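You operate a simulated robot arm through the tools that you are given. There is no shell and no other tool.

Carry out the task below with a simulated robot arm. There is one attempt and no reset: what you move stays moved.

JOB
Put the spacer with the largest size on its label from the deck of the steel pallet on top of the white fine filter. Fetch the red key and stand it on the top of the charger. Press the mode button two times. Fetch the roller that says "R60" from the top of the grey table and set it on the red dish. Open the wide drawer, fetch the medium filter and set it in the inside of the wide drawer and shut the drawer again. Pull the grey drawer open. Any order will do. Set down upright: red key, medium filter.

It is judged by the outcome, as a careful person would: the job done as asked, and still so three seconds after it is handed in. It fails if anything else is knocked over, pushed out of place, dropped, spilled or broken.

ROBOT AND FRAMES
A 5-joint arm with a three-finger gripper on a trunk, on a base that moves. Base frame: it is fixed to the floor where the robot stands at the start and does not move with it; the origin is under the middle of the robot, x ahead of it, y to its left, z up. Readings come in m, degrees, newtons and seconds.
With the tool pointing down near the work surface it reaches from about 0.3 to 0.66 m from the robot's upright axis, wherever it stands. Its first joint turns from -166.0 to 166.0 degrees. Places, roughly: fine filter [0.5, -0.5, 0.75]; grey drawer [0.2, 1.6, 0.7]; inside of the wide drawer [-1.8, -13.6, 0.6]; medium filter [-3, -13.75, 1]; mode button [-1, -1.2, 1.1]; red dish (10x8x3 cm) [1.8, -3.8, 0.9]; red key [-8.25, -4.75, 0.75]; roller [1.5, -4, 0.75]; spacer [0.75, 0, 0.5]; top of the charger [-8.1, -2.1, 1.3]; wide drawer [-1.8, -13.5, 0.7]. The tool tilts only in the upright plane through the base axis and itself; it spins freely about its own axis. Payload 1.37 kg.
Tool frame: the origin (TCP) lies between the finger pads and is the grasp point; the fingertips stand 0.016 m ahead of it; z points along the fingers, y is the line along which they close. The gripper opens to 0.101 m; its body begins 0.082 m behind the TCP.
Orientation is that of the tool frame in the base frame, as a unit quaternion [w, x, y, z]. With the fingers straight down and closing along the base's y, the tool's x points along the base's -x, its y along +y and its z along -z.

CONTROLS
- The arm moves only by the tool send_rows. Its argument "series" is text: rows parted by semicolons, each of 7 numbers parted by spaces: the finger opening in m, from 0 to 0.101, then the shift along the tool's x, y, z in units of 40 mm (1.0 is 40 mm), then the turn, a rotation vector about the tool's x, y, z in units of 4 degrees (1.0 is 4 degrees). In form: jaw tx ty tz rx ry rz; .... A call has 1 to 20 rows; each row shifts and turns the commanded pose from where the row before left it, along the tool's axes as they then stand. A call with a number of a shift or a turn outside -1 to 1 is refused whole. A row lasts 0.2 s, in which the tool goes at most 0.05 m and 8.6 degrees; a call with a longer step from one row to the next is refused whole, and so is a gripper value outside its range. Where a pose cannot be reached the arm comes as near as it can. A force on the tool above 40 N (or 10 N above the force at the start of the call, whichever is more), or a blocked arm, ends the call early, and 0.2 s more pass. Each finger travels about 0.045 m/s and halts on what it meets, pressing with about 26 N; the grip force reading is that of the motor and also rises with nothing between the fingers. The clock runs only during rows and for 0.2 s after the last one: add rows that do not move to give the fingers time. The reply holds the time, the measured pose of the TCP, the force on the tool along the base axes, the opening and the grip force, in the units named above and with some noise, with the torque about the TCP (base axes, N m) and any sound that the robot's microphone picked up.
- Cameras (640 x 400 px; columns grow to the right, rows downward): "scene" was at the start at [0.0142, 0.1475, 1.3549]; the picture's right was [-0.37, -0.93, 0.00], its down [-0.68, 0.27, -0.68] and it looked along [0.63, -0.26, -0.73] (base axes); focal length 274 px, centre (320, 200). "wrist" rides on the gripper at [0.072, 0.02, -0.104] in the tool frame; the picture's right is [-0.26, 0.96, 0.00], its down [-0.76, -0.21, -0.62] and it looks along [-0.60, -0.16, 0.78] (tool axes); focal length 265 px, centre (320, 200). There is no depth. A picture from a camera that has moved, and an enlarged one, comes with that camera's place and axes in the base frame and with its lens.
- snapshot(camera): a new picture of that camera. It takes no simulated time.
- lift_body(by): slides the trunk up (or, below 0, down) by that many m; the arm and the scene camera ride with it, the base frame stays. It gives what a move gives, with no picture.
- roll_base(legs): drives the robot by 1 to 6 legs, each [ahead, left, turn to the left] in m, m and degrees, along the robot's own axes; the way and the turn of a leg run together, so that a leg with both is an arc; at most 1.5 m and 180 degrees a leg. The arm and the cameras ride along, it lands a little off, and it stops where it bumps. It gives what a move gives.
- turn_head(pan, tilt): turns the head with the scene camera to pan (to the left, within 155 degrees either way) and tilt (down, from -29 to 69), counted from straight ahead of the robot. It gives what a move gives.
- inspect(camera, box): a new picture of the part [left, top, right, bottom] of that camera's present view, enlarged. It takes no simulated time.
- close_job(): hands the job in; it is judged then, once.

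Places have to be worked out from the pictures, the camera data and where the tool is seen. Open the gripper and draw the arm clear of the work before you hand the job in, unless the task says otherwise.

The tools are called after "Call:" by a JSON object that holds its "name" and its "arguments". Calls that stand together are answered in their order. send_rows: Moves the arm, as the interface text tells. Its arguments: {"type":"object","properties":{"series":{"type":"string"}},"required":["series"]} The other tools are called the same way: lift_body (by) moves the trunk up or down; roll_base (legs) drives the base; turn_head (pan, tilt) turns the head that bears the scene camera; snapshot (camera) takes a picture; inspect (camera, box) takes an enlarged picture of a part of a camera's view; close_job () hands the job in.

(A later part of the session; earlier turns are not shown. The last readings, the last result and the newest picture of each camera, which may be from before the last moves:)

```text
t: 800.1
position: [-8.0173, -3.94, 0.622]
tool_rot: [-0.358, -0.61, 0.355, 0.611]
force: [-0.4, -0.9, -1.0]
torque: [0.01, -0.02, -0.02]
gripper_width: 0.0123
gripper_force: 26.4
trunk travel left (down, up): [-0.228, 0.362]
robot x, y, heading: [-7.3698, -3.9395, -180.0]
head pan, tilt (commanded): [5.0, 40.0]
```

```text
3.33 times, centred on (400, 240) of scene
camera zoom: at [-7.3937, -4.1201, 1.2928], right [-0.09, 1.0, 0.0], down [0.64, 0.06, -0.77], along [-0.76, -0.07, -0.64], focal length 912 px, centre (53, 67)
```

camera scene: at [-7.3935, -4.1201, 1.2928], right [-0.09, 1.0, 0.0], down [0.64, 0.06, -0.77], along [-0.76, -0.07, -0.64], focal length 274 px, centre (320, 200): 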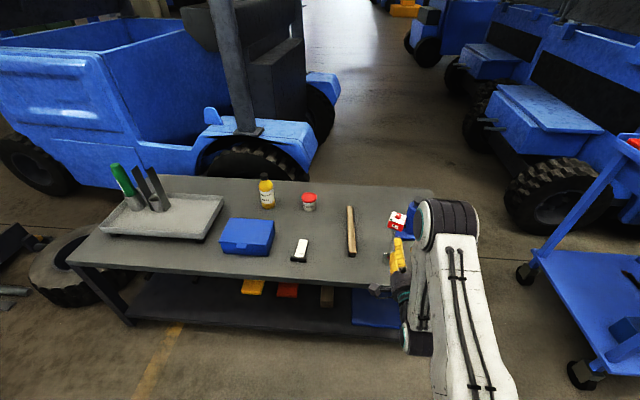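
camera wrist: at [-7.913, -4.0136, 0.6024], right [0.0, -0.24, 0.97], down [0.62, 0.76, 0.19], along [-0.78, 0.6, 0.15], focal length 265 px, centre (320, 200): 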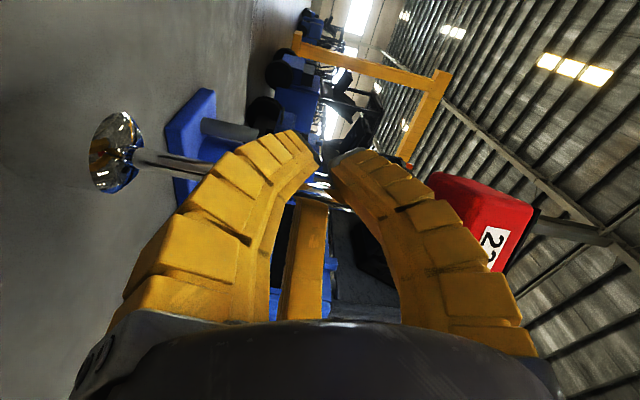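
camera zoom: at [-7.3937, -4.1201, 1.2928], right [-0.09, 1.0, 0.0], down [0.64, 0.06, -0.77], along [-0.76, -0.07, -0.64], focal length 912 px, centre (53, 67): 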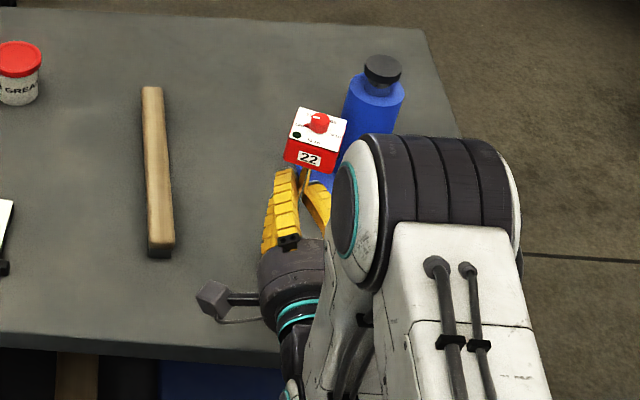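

Gripped on the shaft (12 mm). Lift with the trunk 10 cm and check.

Call:
{"name": "lift_body", "arguments": {"by": 0.1}}

Call:
{"name": "snapshot", "arguments": {"camera": "wrist"}}

Call:
{"name": "inspect", "arguments": {"camera": "scene", "box": [350, 180, 450, 300]}}

```text
t: 801.4
position: [-8.0182, -3.9407, 0.7203]
tool_rot: [-0.358, -0.61, 0.356, 0.611]
force: [0.7, 0.7, -2.0]
torque: [-0.01, 0.01, 0.03]
gripper_width: 0.012
gripper_force: 25.7
trunk travel left (down, up): [-0.328, 0.262]
robot x, y, heading: [-7.3683, -3.9408, -180.1]
head pan, tilt (commanded): [5.0, 40.0]
```

```text
taken
camera wrist: at [-7.9131, -4.0136, 0.7023], right [0.0, -0.24, 0.97], down [0.62, 0.76, 0.19], along [-0.78, 0.6, 0.15], focal length 265 px, centre (320, 200)
```

wrist: 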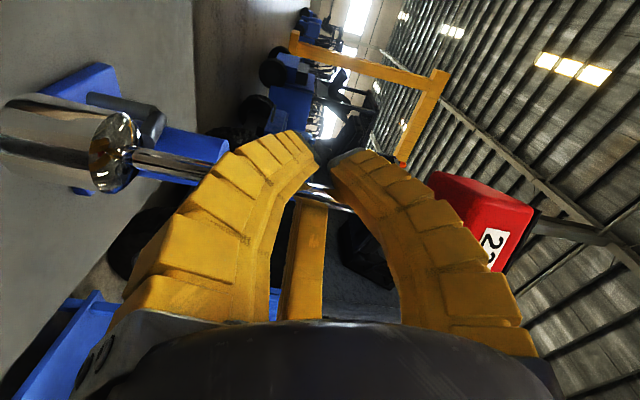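

```text
3.33 times, centred on (400, 240) of scene
camera zoom: at [-7.3939, -4.1201, 1.3928], right [-0.09, 1.0, 0.0], down [0.64, 0.06, -0.77], along [-0.76, -0.07, -0.64], focal length 912 px, centre (53, 67)
```

zoom: 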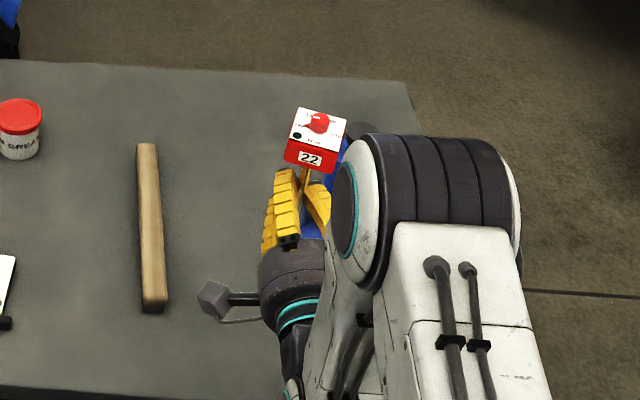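

The key is held upright by the shaft. I retract a bit, raise the trunk fully, and raise the arm so the key's foot is above 1.3 m before driving.

Call:
{"name": "send_rows", "arguments": {"series": "0.0 0 0 -0.7 0 0 0;0.0 0 0 -0.7 0 0 0;0.0 0 0 -0.6 0 0 0;0.0 0 0 0 0 0 0"}}

Call:
{"name": "lift_body", "arguments": {"by": 0.255}}

Call:
{"name": "send_rows", "arguments": {"series": "0.0 -0.458 0.816 0 0 0 0;0.0 -0.458 0.816 0 0 0 0;0.0 -0.458 0.816 0 0 0 0;0.0 -0.458 0.816 0 0 0 0;0.0 -0.458 0.816 0 0 0 0;0.0 -0.458 0.816 0 0 0 0;0.0 -0.458 0.816 0 0 0 0;0.0 -0.458 0.816 0 0 0 0;0.0 -0.458 0.816 0 0 0 0;0.0 -0.458 0.816 0 0 0 0;0.0 -0.458 0.816 0 0 0 0;0.0 -0.458 0.816 0 0 0 0;0.0 0 0 0 0 0 0"}}

Call:
{"name": "snapshot", "arguments": {"camera": "wrist"}}

```text
t: 802.4
position: [-7.9373, -3.9402, 0.7203]
tool_rot: [-0.358, -0.609, 0.357, 0.612]
force: [0.2, 0.7, -3.4]
torque: [0.02, 0.04, 0.0]
gripper_width: 0.0118
gripper_force: 26.2
trunk travel left (down, up): [-0.328, 0.262]
robot x, y, heading: [-7.3695, -3.9382, -179.9]
head pan, tilt (commanded): [5.0, 40.0]
```

```text
t: 805.0
position: [-7.9377, -3.9401, 0.9746]
tool_rot: [-0.357, -0.609, 0.356, 0.611]
force: [0.7, 0.8, -2.3]
torque: [-0.01, 0.02, -0.01]
gripper_width: 0.0118
gripper_force: 26.3
trunk travel left (down, up): [-0.583, 0.007]
robot x, y, heading: [-7.3689, -3.9369, -179.9]
head pan, tilt (commanded): [5.0, 40.0]
```

```text
t: 807.8
position: [-7.9379, -3.9413, 1.4228]
tool_rot: [-0.359, -0.609, 0.355, 0.611]
force: [-0.1, -0.2, -0.8]
torque: [-0.01, 0.05, 0.0]
gripper_width: 0.012
gripper_force: 25.6
trunk travel left (down, up): [-0.583, 0.007]
robot x, y, heading: [-7.3689, -3.9365, -179.9]
head pan, tilt (commanded): [5.0, 40.0]
```

```text
taken
camera wrist: at [-7.8322, -4.014, 1.4051], right [0.0, -0.24, 0.97], down [0.62, 0.76, 0.19], along [-0.79, 0.6, 0.15], focal length 265 px, centre (320, 200)
```

wrist: 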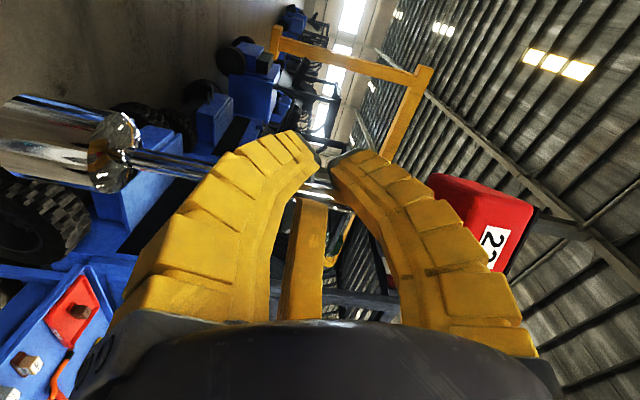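

Key raised to z≈1.42. Now look toward the charger and the aisle to its front.

Call:
{"name": "turn_head", "arguments": {"pan": -50, "tilt": 20}}

Call:
{"name": "snapshot", "arguments": {"camera": "scene"}}

Call:
{"name": "turn_head", "arguments": {"pan": -110, "tilt": 30}}

Call:
{"name": "snapshot", "arguments": {"camera": "scene"}}

```text
t: 809.0
position: [-7.9363, -3.9406, 1.4231]
tool_rot: [-0.358, -0.61, 0.356, 0.611]
force: [-1.0, -0.2, -2.3]
torque: [0.0, 0.0, 0.01]
gripper_width: 0.012
gripper_force: 26.4
trunk travel left (down, up): [-0.583, 0.007]
robot x, y, heading: [-7.3664, -3.9388, -179.7]
head pan, tilt (commanded): [-50.0, 20.0]
```

```text
taken
camera scene: at [-7.3692, -4.0414, 1.6792], right [0.76, 0.65, 0.0], down [0.22, -0.26, -0.94], along [-0.61, 0.72, -0.34], focal length 274 px, centre (320, 200)
```

scene: 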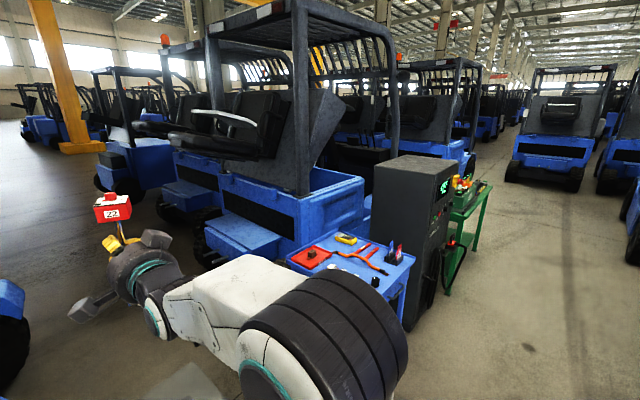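

```text
t: 810.4
position: [-7.9365, -3.9409, 1.423]
tool_rot: [-0.357, -0.61, 0.356, 0.611]
force: [-0.5, 0.2, -3.0]
torque: [-0.02, 0.02, 0.0]
gripper_width: 0.0122
gripper_force: 26.5
trunk travel left (down, up): [-0.583, 0.007]
robot x, y, heading: [-7.3676, -3.9406, -179.8]
head pan, tilt (commanded): [-110.0, 30.0]
```

```text
taken
camera scene: at [-7.2784, -4.0274, 1.6632], right [0.94, -0.34, 0.0], down [-0.17, -0.47, -0.87], along [0.29, 0.81, -0.5], focal length 274 px, centre (320, 200)
```

scene: 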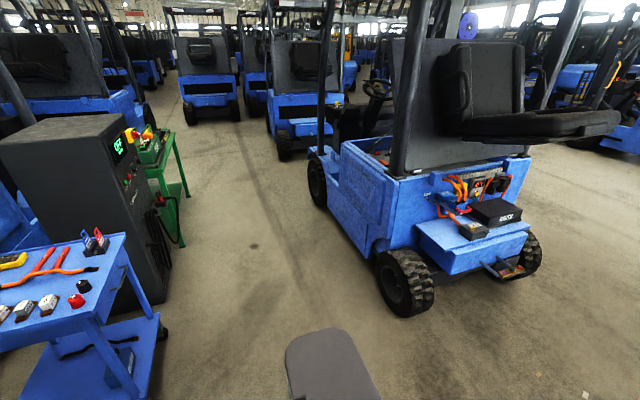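

The aisle is clear. I back up to keep the key away from the charger's edge, then strafe north to in front of it.

Call:
{"name": "roll_base", "arguments": {"legs": [[-0.27, 0, -0.2], [0, -1.5, 0], [0, -0.28, 0]]}}

Call:
{"name": "turn_head", "arguments": {"pan": 10, "tilt": 25}}

Call:
{"name": "snapshot", "arguments": {"camera": "scene"}}

Call:
{"name": "snapshot", "arguments": {"camera": "wrist"}}

```text
t: 820.9
position: [-7.6716, -2.1515, 1.423]
tool_rot: [-0.36, -0.61, 0.354, 0.611]
force: [-0.6, 1.3, -1.6]
torque: [-0.02, 0.04, 0.04]
gripper_width: 0.0063
gripper_force: 26.1
trunk travel left (down, up): [-0.583, 0.007]
robot x, y, heading: [-7.102, -2.1471, -179.5]
head pan, tilt (commanded): [-110.0, 30.0]
```

```text
t: 822.9
position: [-7.6717, -2.1518, 1.4245]
tool_rot: [0.36, 0.611, -0.354, -0.61]
force: [0.4, -0.3, -1.6]
torque: [-0.02, 0.06, -0.01]
gripper_width: 0.006
gripper_force: 26.0
trunk travel left (down, up): [-0.583, 0.007]
robot x, y, heading: [-7.1038, -2.1486, -179.6]
head pan, tilt (commanded): [10.0, 25.0]
```

```text
taken
camera scene: at [-7.1334, -2.3393, 1.6712], right [-0.18, 0.98, 0.0], down [0.42, 0.08, -0.91], along [-0.89, -0.16, -0.42], focal length 274 px, centre (320, 200)
```

scene: 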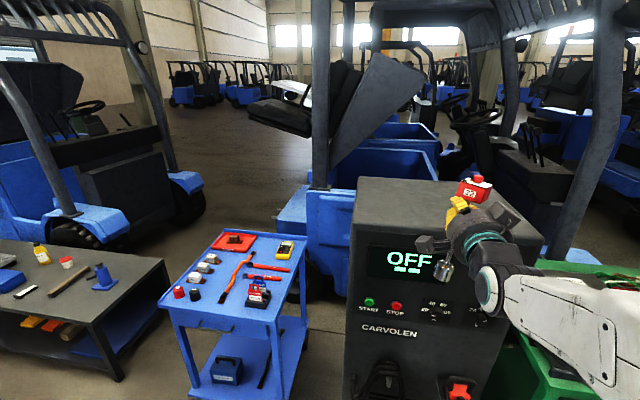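

```text
taken
camera wrist: at [-7.5658, -2.2256, 1.4049], right [0.0, -0.24, 0.97], down [0.62, 0.76, 0.19], along [-0.79, 0.6, 0.15], focal length 265 px, centre (320, 200)
```

wrist: 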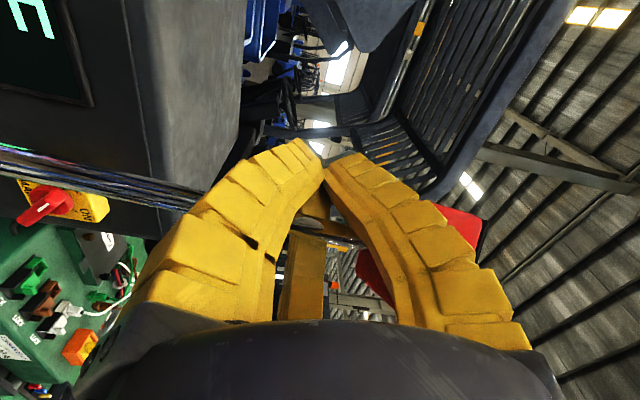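

The grip reading changed (6 mm); I check how the key sits now.

Call:
{"name": "inspect", "arguments": {"camera": "scene", "box": [400, 150, 540, 300]}}

Call:
{"name": "inspect", "arguments": {"camera": "wrist", "box": [0, 100, 500, 330]}}

```text
2.67 times, centred on (470, 225) of scene
camera zoom: at [-7.1334, -2.3393, 1.6712], right [-0.18, 0.98, 0.0], down [0.42, 0.08, -0.91], along [-0.89, -0.16, -0.42], focal length 730 px, centre (-80, 133)
```

zoom: 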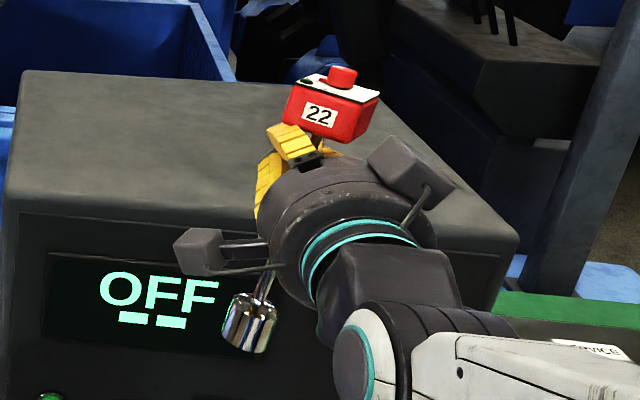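

```text
1.28 times, centred on (250, 215) of wrist
camera zoom: at [-7.5658, -2.2256, 1.4049], right [0.0, -0.24, 0.97], down [0.62, 0.76, 0.19], along [-0.79, 0.6, 0.15], focal length 340 px, centre (410, 181)
```

zoom: 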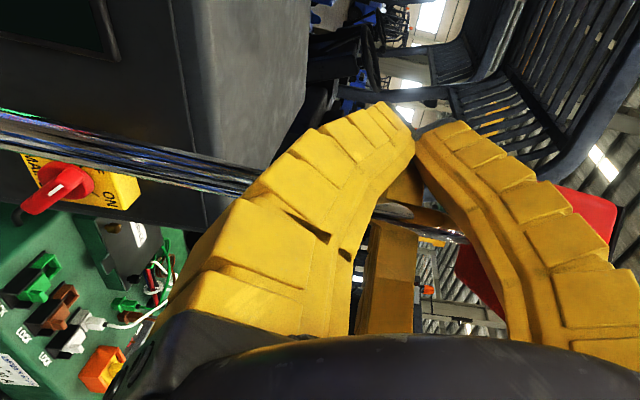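

The key slid deeper into the finger cage and leans ~7° sideways, hanging by its block; the charger top is at about z≈1.25 (x −7.85…−8.30, y −2.37…−1.85). I raise it 5 cm and roll the tool to straighten the key.

Call:
{"name": "send_rows", "arguments": {"series": "0.0 -0.2 0.36 0 0 0 0;0.0 -0.2 0.36 0 0 0 0;0.0 -0.2 0.36 0 0 0 0;0.0 0 0 0 0 0 -1;0.0 0 0 0 0 0 -0.9;0.0 0 0 0 0 0 0"}}

Call:
{"name": "inspect", "arguments": {"camera": "scene", "box": [400, 130, 540, 280]}}

Call:
{"name": "snapshot", "arguments": {"camera": "wrist"}}

```text
t: 824.3
position: [-7.6696, -2.1536, 1.4726]
tool_rot: [0.318, 0.633, -0.313, -0.633]
force: [-0.4, 0.1, -2.1]
torque: [0.0, 0.05, 0.01]
gripper_width: 0.0061
gripper_force: 26.3
trunk travel left (down, up): [-0.583, 0.007]
robot x, y, heading: [-7.1044, -2.1529, -179.7]
head pan, tilt (commanded): [10.0, 25.0]
```

```text
2.67 times, centred on (470, 205) of scene
camera zoom: at [-7.1335, -2.3393, 1.6712], right [-0.18, 0.98, 0.0], down [0.42, 0.08, -0.91], along [-0.89, -0.16, -0.42], focal length 730 px, centre (-80, 187)
```

zoom: 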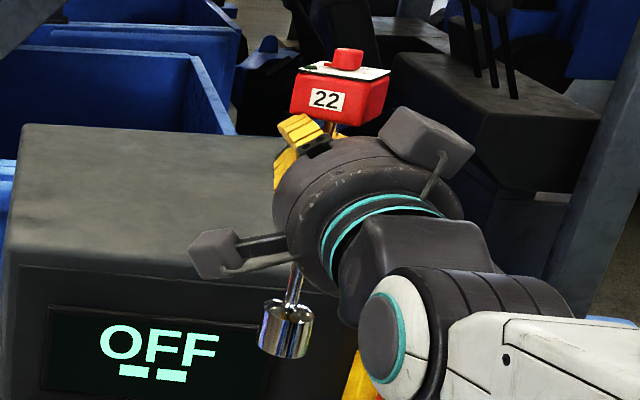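

```text
taken
camera wrist: at [-7.5657, -2.2228, 1.4448], right [0.01, -0.37, 0.93], down [0.62, 0.73, 0.29], along [-0.79, 0.57, 0.23], focal length 265 px, centre (320, 200)
```

wrist: 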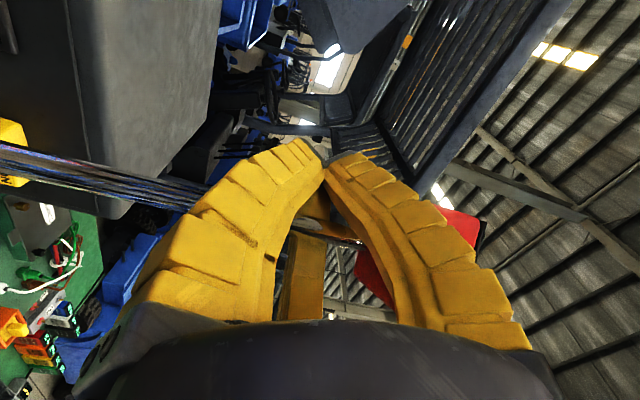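

Side lean is fixed. The wrist view suggests the foot still leans ~5° toward me, so I pitch the tool up by 5° and re-check.

Call:
{"name": "send_rows", "arguments": {"series": "0.0 0 0 0 -0.5 -0.377 0;0.0 0 0 0 -0.5 -0.377 0;0.0 0 0 0 0 0 0"}}

Call:
{"name": "inspect", "arguments": {"camera": "scene", "box": [400, 130, 540, 280]}}

Call:
{"name": "snapshot", "arguments": {"camera": "wrist"}}

```text
t: 825.1
position: [-7.671, -2.1525, 1.4726]
tool_rot: [-0.333, -0.604, 0.299, 0.659]
force: [0.3, 0.2, -2.0]
torque: [-0.02, 0.07, 0.01]
gripper_width: 0.0061
gripper_force: 26.5
trunk travel left (down, up): [-0.583, 0.007]
robot x, y, heading: [-7.1023, -2.1511, -179.7]
head pan, tilt (commanded): [10.0, 25.0]
```

```text
2.67 times, centred on (470, 205) of scene
camera zoom: at [-7.1334, -2.3393, 1.6712], right [-0.18, 0.98, 0.0], down [0.42, 0.08, -0.91], along [-0.89, -0.16, -0.42], focal length 730 px, centre (-80, 187)
```

zoom: 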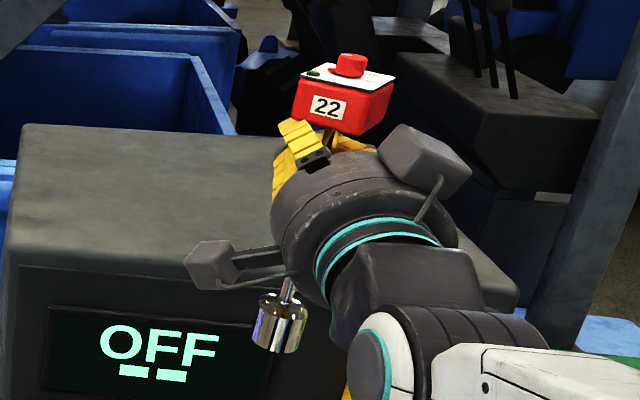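

```text
taken
camera wrist: at [-7.5685, -2.2227, 1.4356], right [0.09, -0.37, 0.93], down [0.64, 0.73, 0.23], along [-0.76, 0.57, 0.3], focal length 265 px, centre (320, 200)
```

wrist: 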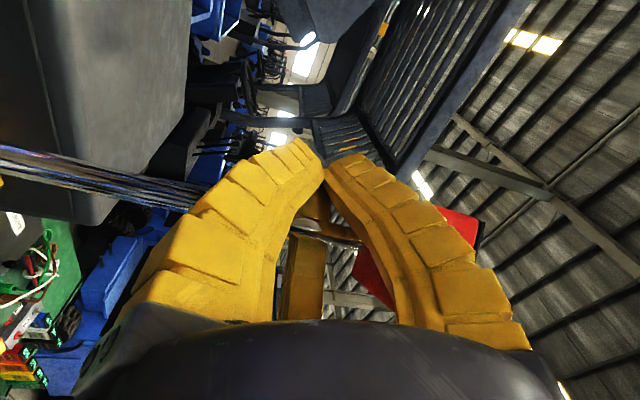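

Call:
{"name": "inspect", "arguments": {"camera": "scene", "box": [440, 135, 510, 195]}}

Call:
{"name": "inspect", "arguments": {"camera": "scene", "box": [430, 215, 490, 275]}}

```text
6.67 times, centred on (475, 165) of scene
camera zoom: at [-7.1334, -2.3393, 1.6712], right [-0.18, 0.98, 0.0], down [0.42, 0.08, -0.91], along [-0.89, -0.16, -0.42], focal length 1825 px, centre (-713, 433)
```

zoom: 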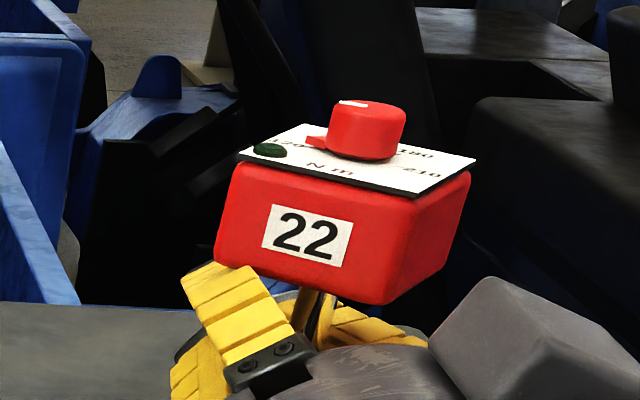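

```text
6.67 times, centred on (460, 245) of scene
camera zoom: at [-7.1334, -2.3393, 1.6712], right [-0.18, 0.98, 0.0], down [0.42, 0.08, -0.91], along [-0.89, -0.16, -0.42], focal length 1825 px, centre (-613, -100)
```

zoom: 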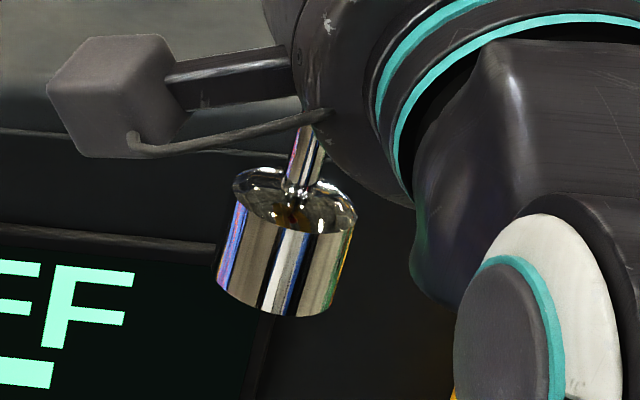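

The foot's ellipse shows the key is upright within ~1.5° now, foot bottom ≈15.5 cm below the TCP (z≈1.318). I drive 30 cm toward the charger.

Call:
{"name": "roll_base", "arguments": {"legs": [[0.3, 0, 0]]}}

Call:
{"name": "snapshot", "arguments": {"camera": "scene"}}

Call:
{"name": "snapshot", "arguments": {"camera": "wrist"}}

```text
t: 827.1
position: [-7.9729, -2.1535, 1.4723]
tool_rot: [-0.331, -0.604, 0.299, 0.66]
force: [-0.2, 0.6, -1.8]
torque: [-0.03, 0.06, 0.0]
gripper_width: 0.0061
gripper_force: 26.3
trunk travel left (down, up): [-0.583, 0.007]
robot x, y, heading: [-7.4073, -2.1505, -179.9]
head pan, tilt (commanded): [10.0, 25.0]
```

```text
taken
camera scene: at [-7.4363, -2.3407, 1.6711], right [-0.18, 0.98, 0.0], down [0.42, 0.08, -0.91], along [-0.89, -0.16, -0.42], focal length 274 px, centre (320, 200)
```

scene: 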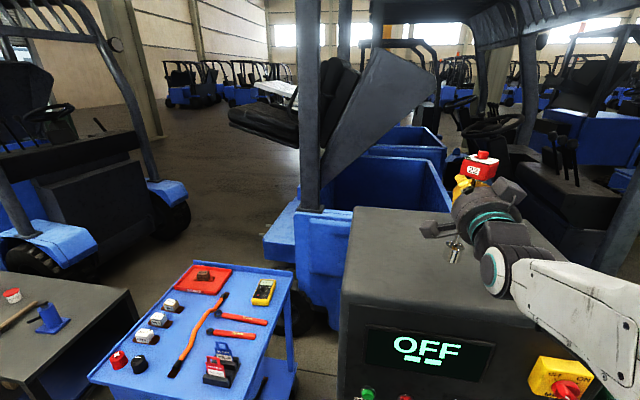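

```text
taken
camera wrist: at [-7.8713, -2.2238, 1.4353], right [0.09, -0.37, 0.93], down [0.64, 0.73, 0.23], along [-0.76, 0.57, 0.3], focal length 265 px, centre (320, 200)
```

wrist: 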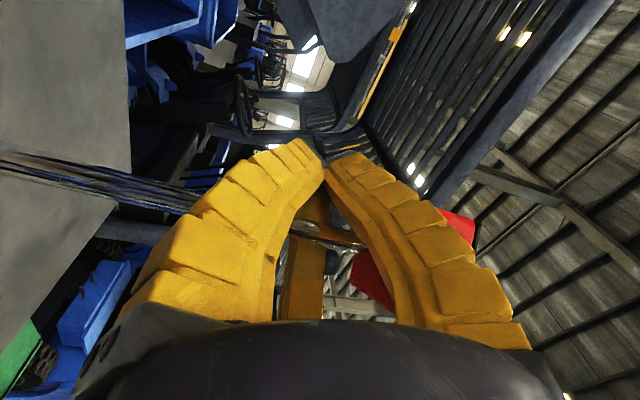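

Charger top ≈1.24–1.25. I extend 7 cm so the key is ~15 cm in from the front edge, and lower 5 cm.

Call:
{"name": "send_rows", "arguments": {"series": "0.0 0.044 -0.066 0.87 0 0 0;0.0 0.044 -0.066 0.87 0 0 0;0.0 0.375 -0.497 -0.057 0 0 0;0.0 0.375 -0.497 -0.057 0 0 0;0.0 0 0 0 0 0 0"}}

Call:
{"name": "inspect", "arguments": {"camera": "scene", "box": [410, 140, 540, 280]}}

Call:
{"name": "snapshot", "arguments": {"camera": "wrist"}}

```text
t: 828.3
position: [-8.0415, -2.1532, 1.4226]
tool_rot: [-0.331, -0.604, 0.3, 0.66]
force: [0.3, 0.0, -1.5]
torque: [0.0, 0.04, -0.03]
gripper_width: 0.0059
gripper_force: 26.0
trunk travel left (down, up): [-0.583, 0.007]
robot x, y, heading: [-7.4023, -2.1557, -179.9]
head pan, tilt (commanded): [10.0, 25.0]
```

```text
2.86 times, centred on (475, 210) of scene
camera zoom: at [-7.4348, -2.3407, 1.6712], right [-0.18, 0.98, 0.0], down [0.42, 0.08, -0.91], along [-0.89, -0.16, -0.42], focal length 782 px, centre (-123, 171)
```

zoom: 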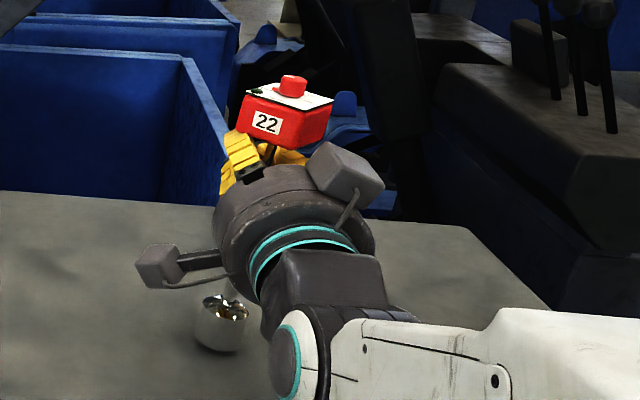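

```text
taken
camera wrist: at [-7.9395, -2.224, 1.3854], right [0.09, -0.37, 0.93], down [0.64, 0.73, 0.23], along [-0.76, 0.57, 0.3], focal length 265 px, centre (320, 200)
```

wrist: 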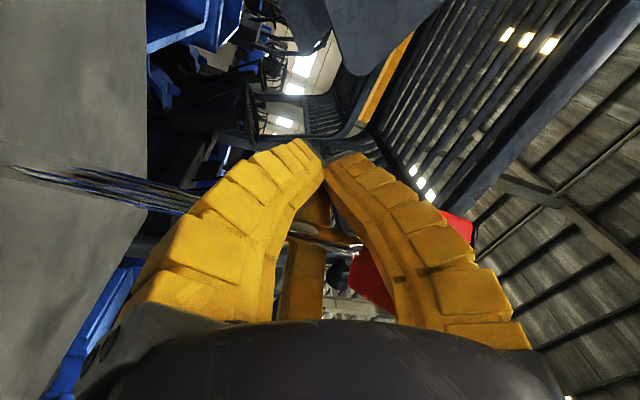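

Foot is just above the top. I step down in ~4 mm increments until contact.

Call:
{"name": "send_rows", "arguments": {"series": "0.0 0.06 -0.08 -0.009 0 0 0;0.0 0 0 0 0 0 0"}}

Call:
{"name": "send_rows", "arguments": {"series": "0.0 0.06 -0.08 -0.009 0 0 0;0.0 0 0 0 0 0 0"}}

Call:
{"name": "send_rows", "arguments": {"series": "0.0 0.06 -0.08 -0.009 0 0 0;0.0 0 0 0 0 0 0"}}

Call:
{"name": "send_rows", "arguments": {"series": "0.0 0.06 -0.08 -0.009 0 0 0;0.0 0 0 0 0 0 0"}}

```text
t: 828.9
position: [-8.0408, -2.1536, 1.4178]
tool_rot: [-0.33, -0.604, 0.301, 0.66]
force: [-0.7, 0.6, -1.6]
torque: [-0.01, 0.05, -0.05]
gripper_width: 0.006
gripper_force: 26.2
trunk travel left (down, up): [-0.583, 0.007]
robot x, y, heading: [-7.4088, -2.1512, -180.0]
head pan, tilt (commanded): [10.0, 25.0]
```

```text
t: 829.5
position: [-8.0419, -2.1551, 1.4142]
tool_rot: [-0.331, -0.604, 0.3, 0.66]
force: [-0.3, -0.3, -0.4]
torque: [0.01, 0.05, 0.02]
gripper_width: 0.0
gripper_force: 26.0
trunk travel left (down, up): [-0.583, 0.007]
robot x, y, heading: [-7.4089, -2.1495, -179.9]
head pan, tilt (commanded): [10.0, 25.0]
```

```text
t: 830.1
position: [-8.0421, -2.1545, 1.4117]
tool_rot: [-0.331, -0.604, 0.299, 0.66]
force: [-0.7, -0.6, 0.4]
torque: [-0.01, -0.02, 0.01]
gripper_width: 0.0
gripper_force: 26.1
trunk travel left (down, up): [-0.583, 0.007]
robot x, y, heading: [-7.404, -2.1504, -179.7]
head pan, tilt (commanded): [10.0, 25.0]
```

```text
t: 830.7
position: [-8.0412, -2.1543, 1.4067]
tool_rot: [-0.331, -0.604, 0.3, 0.66]
force: [0.0, 0.0, -0.1]
torque: [0.01, -0.03, -0.01]
gripper_width: 0.0
gripper_force: 26.1
trunk travel left (down, up): [-0.583, 0.007]
robot x, y, heading: [-7.4035, -2.1476, -179.9]
head pan, tilt (commanded): [10.0, 25.0]
```

The weight is off the gripper: the key has touched down (at z≈1.414). Let me look at how it stands.

Call:
{"name": "inspect", "arguments": {"camera": "scene", "box": [410, 140, 540, 280]}}

Call:
{"name": "snapshot", "arguments": {"camera": "wrist"}}

Call:
{"name": "inspect", "arguments": {"camera": "scene", "box": [420, 220, 480, 280]}}

```text
2.86 times, centred on (475, 210) of scene
camera zoom: at [-7.4349, -2.3407, 1.6712], right [-0.18, 0.98, 0.0], down [0.42, 0.08, -0.91], along [-0.89, -0.16, -0.42], focal length 782 px, centre (-123, 171)
```

zoom: 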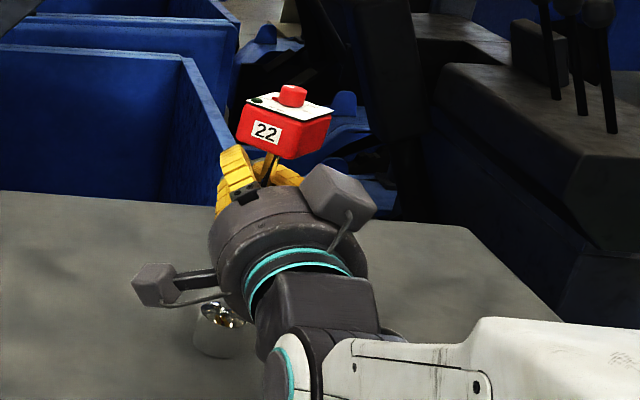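

```text
taken
camera wrist: at [-7.9399, -2.2241, 1.3695], right [0.09, -0.37, 0.93], down [0.64, 0.73, 0.23], along [-0.76, 0.57, 0.3], focal length 265 px, centre (320, 200)
```

wrist: 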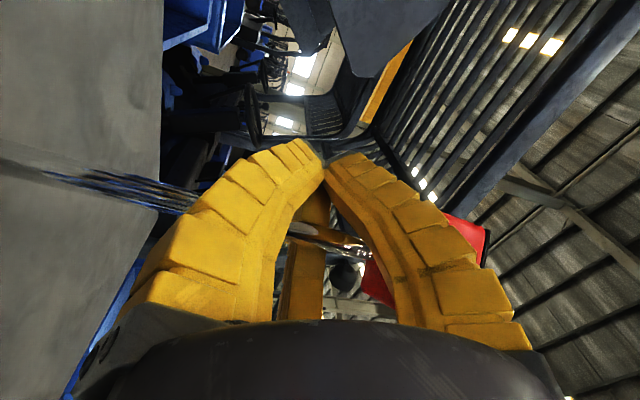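

```text
6.67 times, centred on (450, 250) of scene
camera zoom: at [-7.4349, -2.3407, 1.6712], right [-0.18, 0.98, 0.0], down [0.42, 0.08, -0.91], along [-0.89, -0.16, -0.42], focal length 1825 px, centre (-547, -133)
```

zoom: 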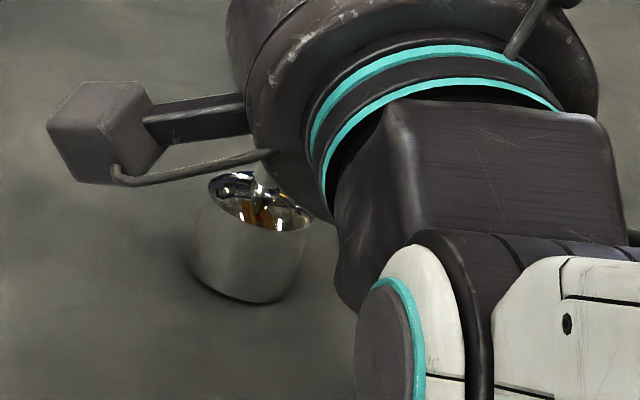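

The key touched down but leans a few degrees now that I lowered past contact. I raise 7 mm back and look again.

Call:
{"name": "send_rows", "arguments": {"series": "0.0 -0.105 0.139 0.016 0 0 0;0.0 0 0 0 0 0 0"}}

Call:
{"name": "inspect", "arguments": {"camera": "scene", "box": [420, 220, 480, 280]}}

Call:
{"name": "inspect", "arguments": {"camera": "scene", "box": [440, 140, 510, 210]}}

```text
t: 831.3
position: [-8.0422, -2.1543, 1.4139]
tool_rot: [-0.331, -0.604, 0.299, 0.66]
force: [0.0, -0.8, -0.4]
torque: [-0.02, 0.01, 0.0]
gripper_width: 0.0001
gripper_force: 25.9
trunk travel left (down, up): [-0.583, 0.007]
robot x, y, heading: [-7.4062, -2.1504, -179.9]
head pan, tilt (commanded): [10.0, 25.0]
```

```text
6.67 times, centred on (450, 250) of scene
camera zoom: at [-7.435, -2.3407, 1.6712], right [-0.18, 0.98, 0.0], down [0.42, 0.08, -0.91], along [-0.89, -0.16, -0.42], focal length 1825 px, centre (-547, -133)
```

zoom: 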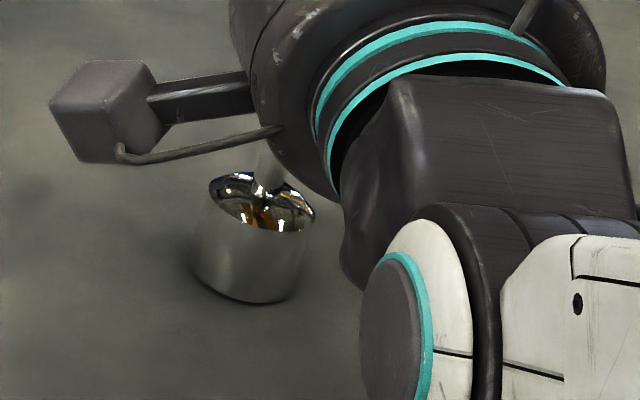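

```text
5.71 times, centred on (475, 175) of scene
camera zoom: at [-7.435, -2.3407, 1.6712], right [-0.18, 0.98, 0.0], down [0.42, 0.08, -0.91], along [-0.89, -0.16, -0.42], focal length 1564 px, centre (-566, 343)
```

zoom: 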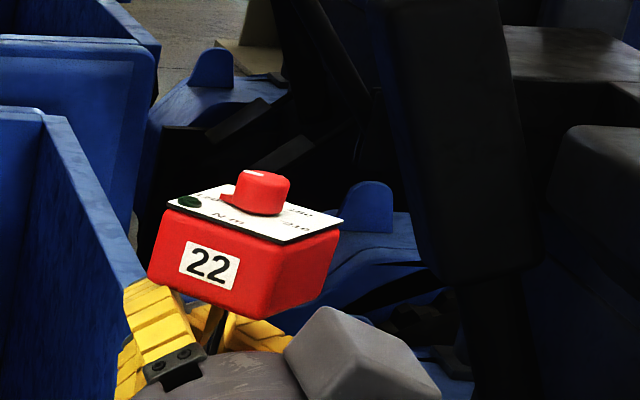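

Lean is now only a few degrees and the weight is on the charger. I open the fingers very gradually.

Call:
{"name": "send_rows", "arguments": {"series": "0.003 0 0 0 0 0 0;0.006 0 0 0 0 0 0;0.009 0 0 0 0 0 0;0.012 0 0 0 0 0 0;0.015 0 0 0 0 0 0;0.018 0 0 0 0 0 0;0.021 0 0 0 0 0 0;0.024 0 0 0 0 0 0;0.027 0 0 0 0 0 0;0.03 0 0 0 0 0 0;0.033 0 0 0 0 0 0;0.036 0 0 0 0 0 0;0.039 0 0 0 0 0 0;0.042 0 0 0 0 0 0;0.046 0 0 0 0 0 0;0.05 0 0 0 0 0 0"}}

Call:
{"name": "inspect", "arguments": {"camera": "scene", "box": [410, 140, 540, 280]}}

Call:
{"name": "snapshot", "arguments": {"camera": "wrist"}}

```text
t: 834.7
position: [-8.0417, -2.1539, 1.4133]
tool_rot: [-0.331, -0.604, 0.299, 0.66]
force: [0.4, 0.8, 0.0]
torque: [0.01, 0.0, -0.01]
gripper_width: 0.0541
gripper_force: 2.7
trunk travel left (down, up): [-0.583, 0.007]
robot x, y, heading: [-7.4069, -2.1524, -179.7]
head pan, tilt (commanded): [10.0, 25.0]
```

```text
2.86 times, centred on (475, 210) of scene
camera zoom: at [-7.4352, -2.3404, 1.6712], right [-0.18, 0.98, 0.0], down [0.42, 0.07, -0.91], along [-0.89, -0.16, -0.42], focal length 782 px, centre (-123, 171)
```

zoom: 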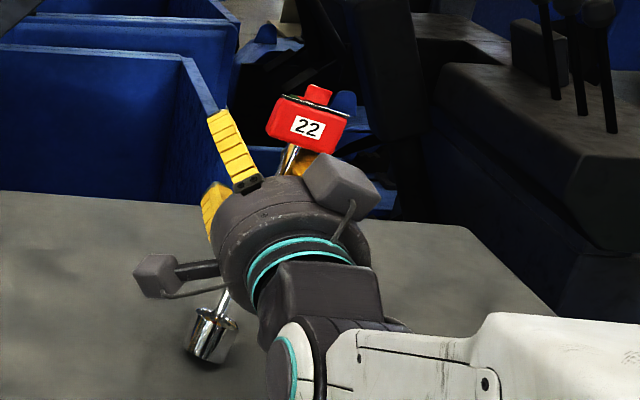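

```text
taken
camera wrist: at [-7.9401, -2.2238, 1.3772], right [0.09, -0.37, 0.93], down [0.64, 0.73, 0.23], along [-0.76, 0.57, 0.3], focal length 265 px, centre (320, 200)
```

wrist: 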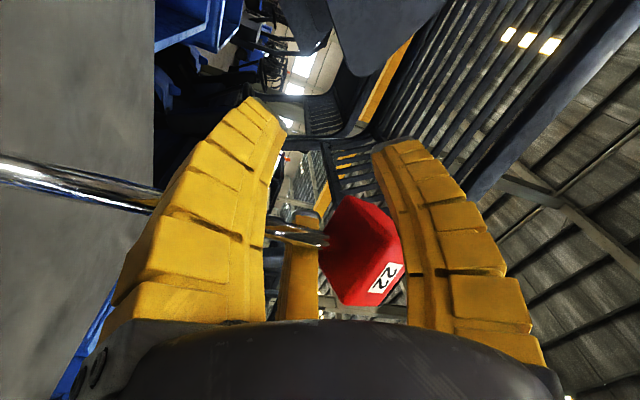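

The key tipped against the right finger as I opened — it wasn't upright enough. I close again to recapture it before anything else.

Call:
{"name": "send_rows", "arguments": {"series": "0.045 0 0 0 0 0 0;0.04 0 0 0 0 0 0;0.035 0 0 0 0 0 0;0.03 0 0 0 0 0 0;0.025 0 0 0 0 0 0;0.02 0 0 0 0 0 0;0.015 0 0 0 0 0 0;0.01 0 0 0 0 0 0;0.005 0 0 0 0 0 0;0.0 0 0 0 0 0 0;0.0 0 0 0 0 0 0;0.0 0 0 0 0 0 0"}}

Call:
{"name": "inspect", "arguments": {"camera": "scene", "box": [410, 140, 540, 280]}}

Call:
{"name": "snapshot", "arguments": {"camera": "wrist"}}

```text
t: 837.3
position: [-8.0431, -2.1541, 1.4121]
tool_rot: [-0.331, -0.604, 0.3, 0.66]
force: [-0.1, -0.1, -0.8]
torque: [-0.09, -0.05, -0.01]
gripper_width: 0.0181
gripper_force: 26.1
trunk travel left (down, up): [-0.583, 0.007]
robot x, y, heading: [-7.4073, -2.1492, -179.5]
head pan, tilt (commanded): [10.0, 25.0]
```

```text
2.86 times, centred on (475, 210) of scene
camera zoom: at [-7.4351, -2.3407, 1.6712], right [-0.18, 0.98, 0.0], down [0.42, 0.08, -0.91], along [-0.89, -0.16, -0.42], focal length 782 px, centre (-123, 171)
```

zoom: 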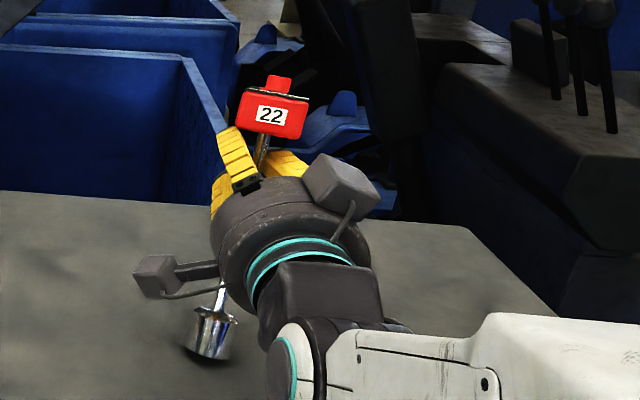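

```text
taken
camera wrist: at [-7.94, -2.2241, 1.3766], right [0.09, -0.37, 0.93], down [0.64, 0.73, 0.23], along [-0.76, 0.57, 0.3], focal length 265 px, centre (320, 200)
```

wrist: 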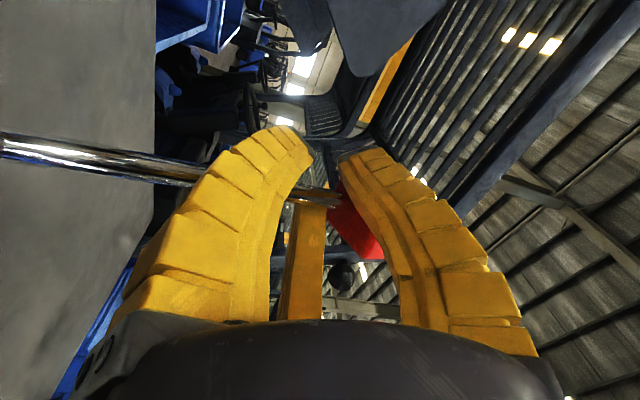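

Recaptured. I lift 4 cm to free the foot and examine the orientation closely.

Call:
{"name": "send_rows", "arguments": {"series": "0.0 -0.3 0.397 0.046 0 0 0;0.0 -0.3 0.397 0.046 0 0 0;0.0 0 0 0 0 0 0"}}

Call:
{"name": "inspect", "arguments": {"camera": "scene", "box": [420, 205, 480, 265]}}

Call:
{"name": "inspect", "arguments": {"camera": "scene", "box": [440, 125, 510, 195]}}

Call:
{"name": "snapshot", "arguments": {"camera": "wrist"}}

```text
t: 838.1
position: [-8.0425, -2.1533, 1.4541]
tool_rot: [-0.33, -0.604, 0.301, 0.66]
force: [-0.9, 0.1, -2.5]
torque: [-0.03, 0.0, -0.01]
gripper_width: 0.0113
gripper_force: 26.1
trunk travel left (down, up): [-0.583, 0.007]
robot x, y, heading: [-7.4077, -2.1506, -179.7]
head pan, tilt (commanded): [10.0, 25.0]
```

```text
6.67 times, centred on (450, 235) of scene
camera zoom: at [-7.4353, -2.3406, 1.6712], right [-0.18, 0.98, 0.0], down [0.42, 0.08, -0.91], along [-0.89, -0.16, -0.42], focal length 1825 px, centre (-547, -33)
```

zoom: 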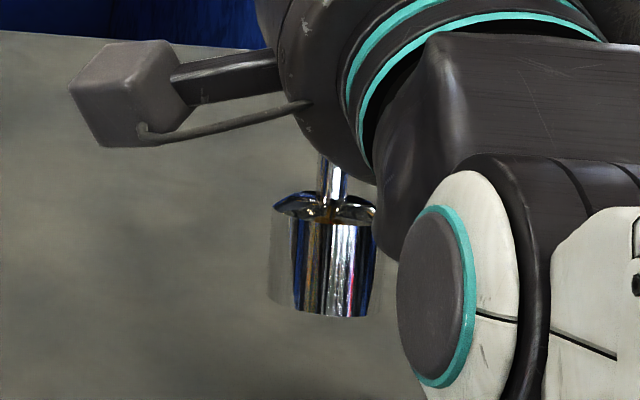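

```text
5.71 times, centred on (475, 160) of scene
camera zoom: at [-7.4353, -2.3406, 1.6712], right [-0.18, 0.98, 0.0], down [0.42, 0.08, -0.91], along [-0.89, -0.16, -0.42], focal length 1564 px, centre (-566, 429)
```

zoom: 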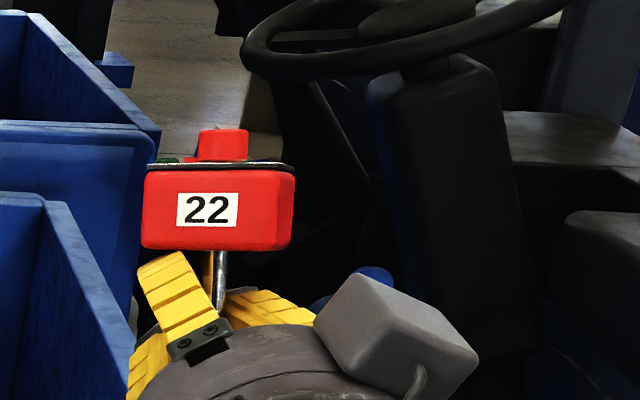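

```text
taken
camera wrist: at [-7.9409, -2.2237, 1.417], right [0.08, -0.37, 0.93], down [0.64, 0.73, 0.23], along [-0.76, 0.57, 0.3], focal length 265 px, centre (320, 200)
```

wrist: 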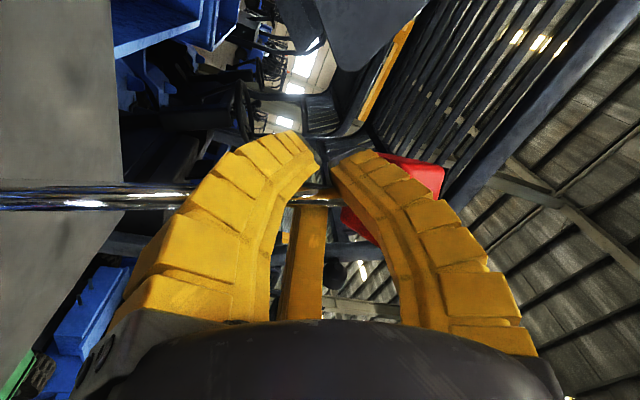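

Measured: the key now leans 14° outward at the top and ~7.6° to the left relative to upright. I correct with a 14° pitch-up and a +7.6° roll of the tool.

Call:
{"name": "send_rows", "arguments": {"series": "0.0 0 0 0 -0.698 -0.526 0;0.0 0 0 0 -0.698 -0.526 0;0.0 0 0 0 -0.698 -0.526 0;0.0 0 0 0 -0.698 -0.526 0;0.0 0 0 0 0 0 0.95;0.0 0 0 0 0 0 0.95;0.0 0 0 0 0 0 0"}}

Call:
{"name": "inspect", "arguments": {"camera": "scene", "box": [420, 205, 480, 265]}}

Call:
{"name": "inspect", "arguments": {"camera": "scene", "box": [440, 125, 510, 195]}}

Call:
{"name": "snapshot", "arguments": {"camera": "scene"}}

```text
t: 839.7
position: [-8.0418, -2.1531, 1.4536]
tool_rot: [-0.413, -0.501, 0.292, 0.702]
force: [-0.2, 0.6, -2.3]
torque: [0.01, 0.03, -0.01]
gripper_width: 0.0112
gripper_force: 25.9
trunk travel left (down, up): [-0.583, 0.007]
robot x, y, heading: [-7.405, -2.1537, -179.8]
head pan, tilt (commanded): [10.0, 25.0]
```

```text
6.67 times, centred on (450, 235) of scene
camera zoom: at [-7.4352, -2.3407, 1.6712], right [-0.18, 0.98, 0.0], down [0.42, 0.08, -0.91], along [-0.89, -0.16, -0.42], focal length 1825 px, centre (-547, -33)
```

zoom: 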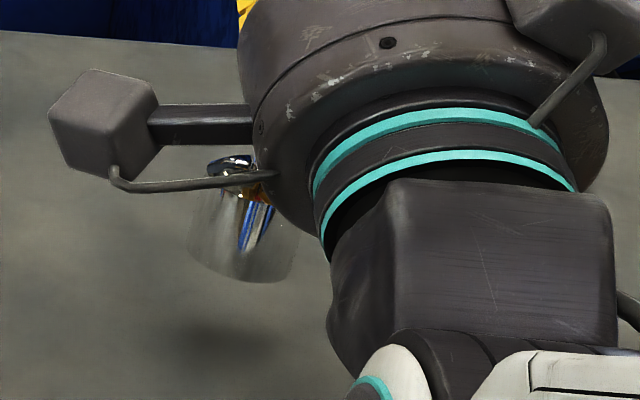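

```text
5.71 times, centred on (475, 160) of scene
camera zoom: at [-7.4352, -2.3407, 1.6712], right [-0.18, 0.98, 0.0], down [0.42, 0.08, -0.91], along [-0.89, -0.16, -0.42], focal length 1564 px, centre (-566, 429)
```

zoom: 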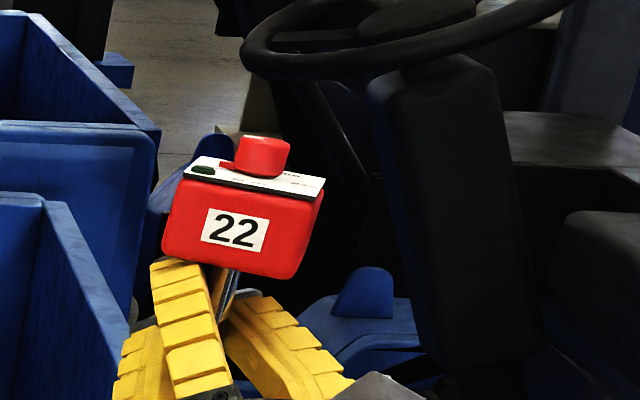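

```text
taken
camera scene: at [-7.4352, -2.3407, 1.6712], right [-0.18, 0.98, 0.0], down [0.42, 0.08, -0.91], along [-0.89, -0.16, -0.42], focal length 274 px, centre (320, 200)
```

scene: 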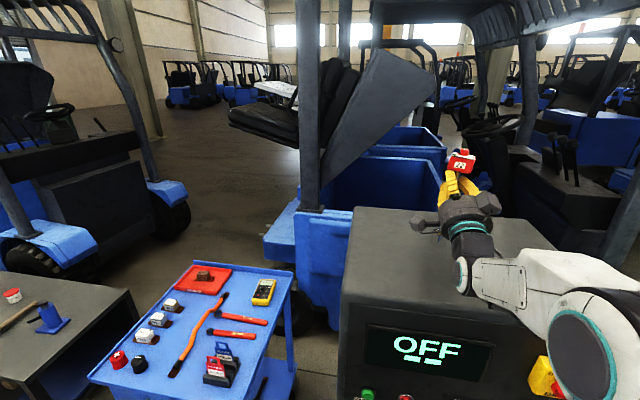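

Remaining error: ~6° outward lean and ~4° sideways. I apply those corrections.

Call:
{"name": "send_rows", "arguments": {"series": "0.0 0 0 0 -0.654 -0.366 0;0.0 0 0 0 -0.654 -0.366 0;0.0 0 0 0 0 0 -0.95;0.0 0 0 0 0 0 0"}}

Call:
{"name": "inspect", "arguments": {"camera": "scene", "box": [410, 120, 500, 260]}}

Call:
{"name": "inspect", "arguments": {"camera": "scene", "box": [440, 125, 510, 195]}}

Call:
{"name": "snapshot", "arguments": {"camera": "wrist"}}

```text
t: 840.7
position: [-8.0432, -2.1541, 1.4534]
tool_rot: [-0.404, -0.472, 0.254, 0.741]
force: [0.0, 0.4, -1.5]
torque: [-0.04, -0.02, 0.03]
gripper_width: 0.0111
gripper_force: 26.3
trunk travel left (down, up): [-0.583, 0.007]
robot x, y, heading: [-7.4031, -2.1478, -179.9]
head pan, tilt (commanded): [10.0, 25.0]
```

```text
2.86 times, centred on (455, 190) of scene
camera zoom: at [-7.4353, -2.3407, 1.6712], right [-0.18, 0.98, 0.0], down [0.42, 0.08, -0.91], along [-0.89, -0.16, -0.42], focal length 782 px, centre (-66, 229)
```

zoom: 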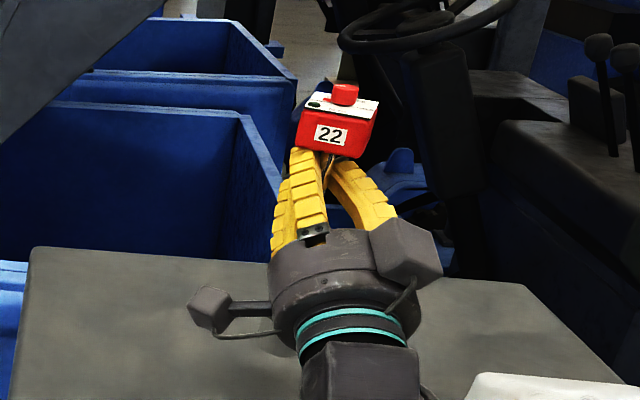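

```text
5.71 times, centred on (475, 160) of scene
camera zoom: at [-7.4353, -2.3407, 1.6712], right [-0.18, 0.98, 0.0], down [0.42, 0.08, -0.91], along [-0.89, -0.16, -0.42], focal length 1564 px, centre (-566, 429)
```

zoom: 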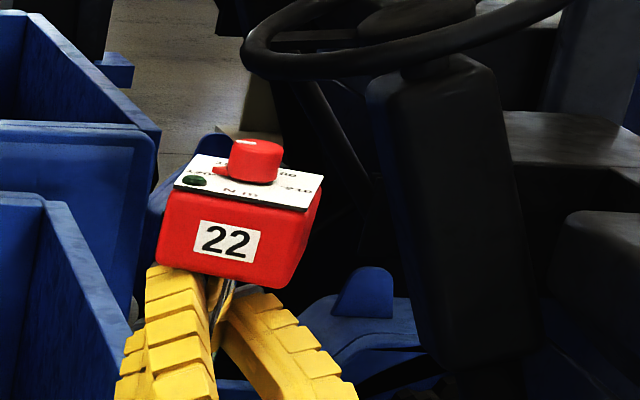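

```text
taken
camera wrist: at [-7.9569, -2.2255, 1.3883], right [0.41, -0.31, 0.86], down [0.66, 0.75, -0.05], along [-0.63, 0.59, 0.51], focal length 265 px, centre (320, 200)
```

wrist: 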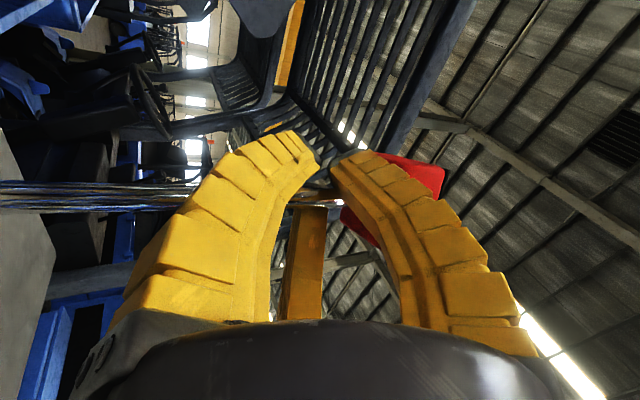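

The block's faces indicate ~3° over-correction in pitch; side lean is within 1°. I take back 3° and verify with both cameras.

Call:
{"name": "send_rows", "arguments": {"series": "0.0 0 0 0 0.629 0.408 0;0.0 0 0 0 0 0 0"}}

Call:
{"name": "inspect", "arguments": {"camera": "scene", "box": [440, 125, 510, 195]}}

Call:
{"name": "inspect", "arguments": {"camera": "wrist", "box": [0, 100, 320, 300]}}

```text
t: 841.3
position: [-8.0429, -2.1534, 1.4528]
tool_rot: [-0.396, -0.492, 0.265, 0.729]
force: [0.3, 0.0, -1.3]
torque: [0.0, 0.04, -0.02]
gripper_width: 0.0112
gripper_force: 26.0
trunk travel left (down, up): [-0.583, 0.007]
robot x, y, heading: [-7.4039, -2.1525, -180.1]
head pan, tilt (commanded): [10.0, 25.0]
```

```text
5.71 times, centred on (475, 160) of scene
camera zoom: at [-7.4356, -2.3407, 1.6711], right [-0.18, 0.98, 0.0], down [0.42, 0.08, -0.91], along [-0.89, -0.16, -0.42], focal length 1564 px, centre (-566, 429)
```

zoom: 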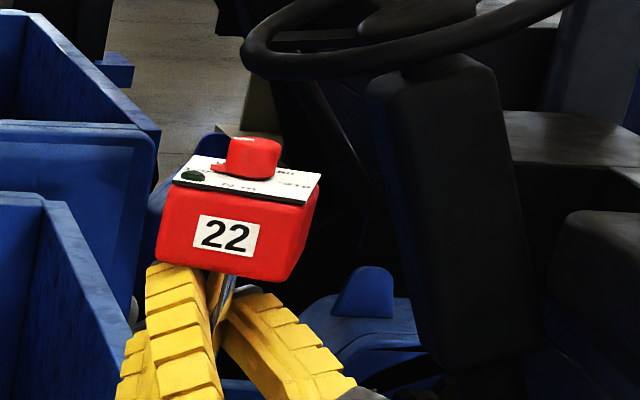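

```text
2.00 times, centred on (160, 200) of wrist
camera zoom: at [-7.9536, -2.2255, 1.3929], right [0.36, -0.3, 0.88], down [0.66, 0.75, -0.01], along [-0.66, 0.59, 0.47], focal length 531 px, centre (640, 200)
```

zoom: 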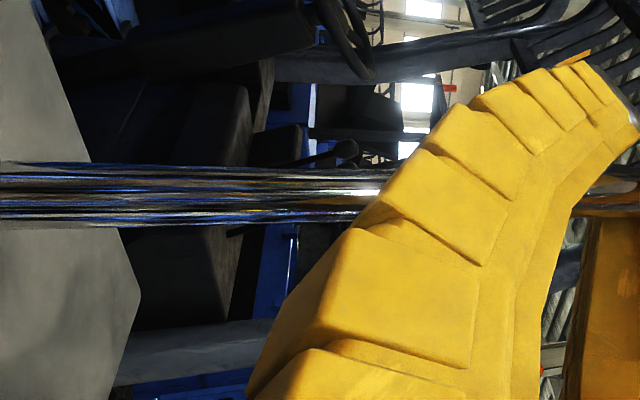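

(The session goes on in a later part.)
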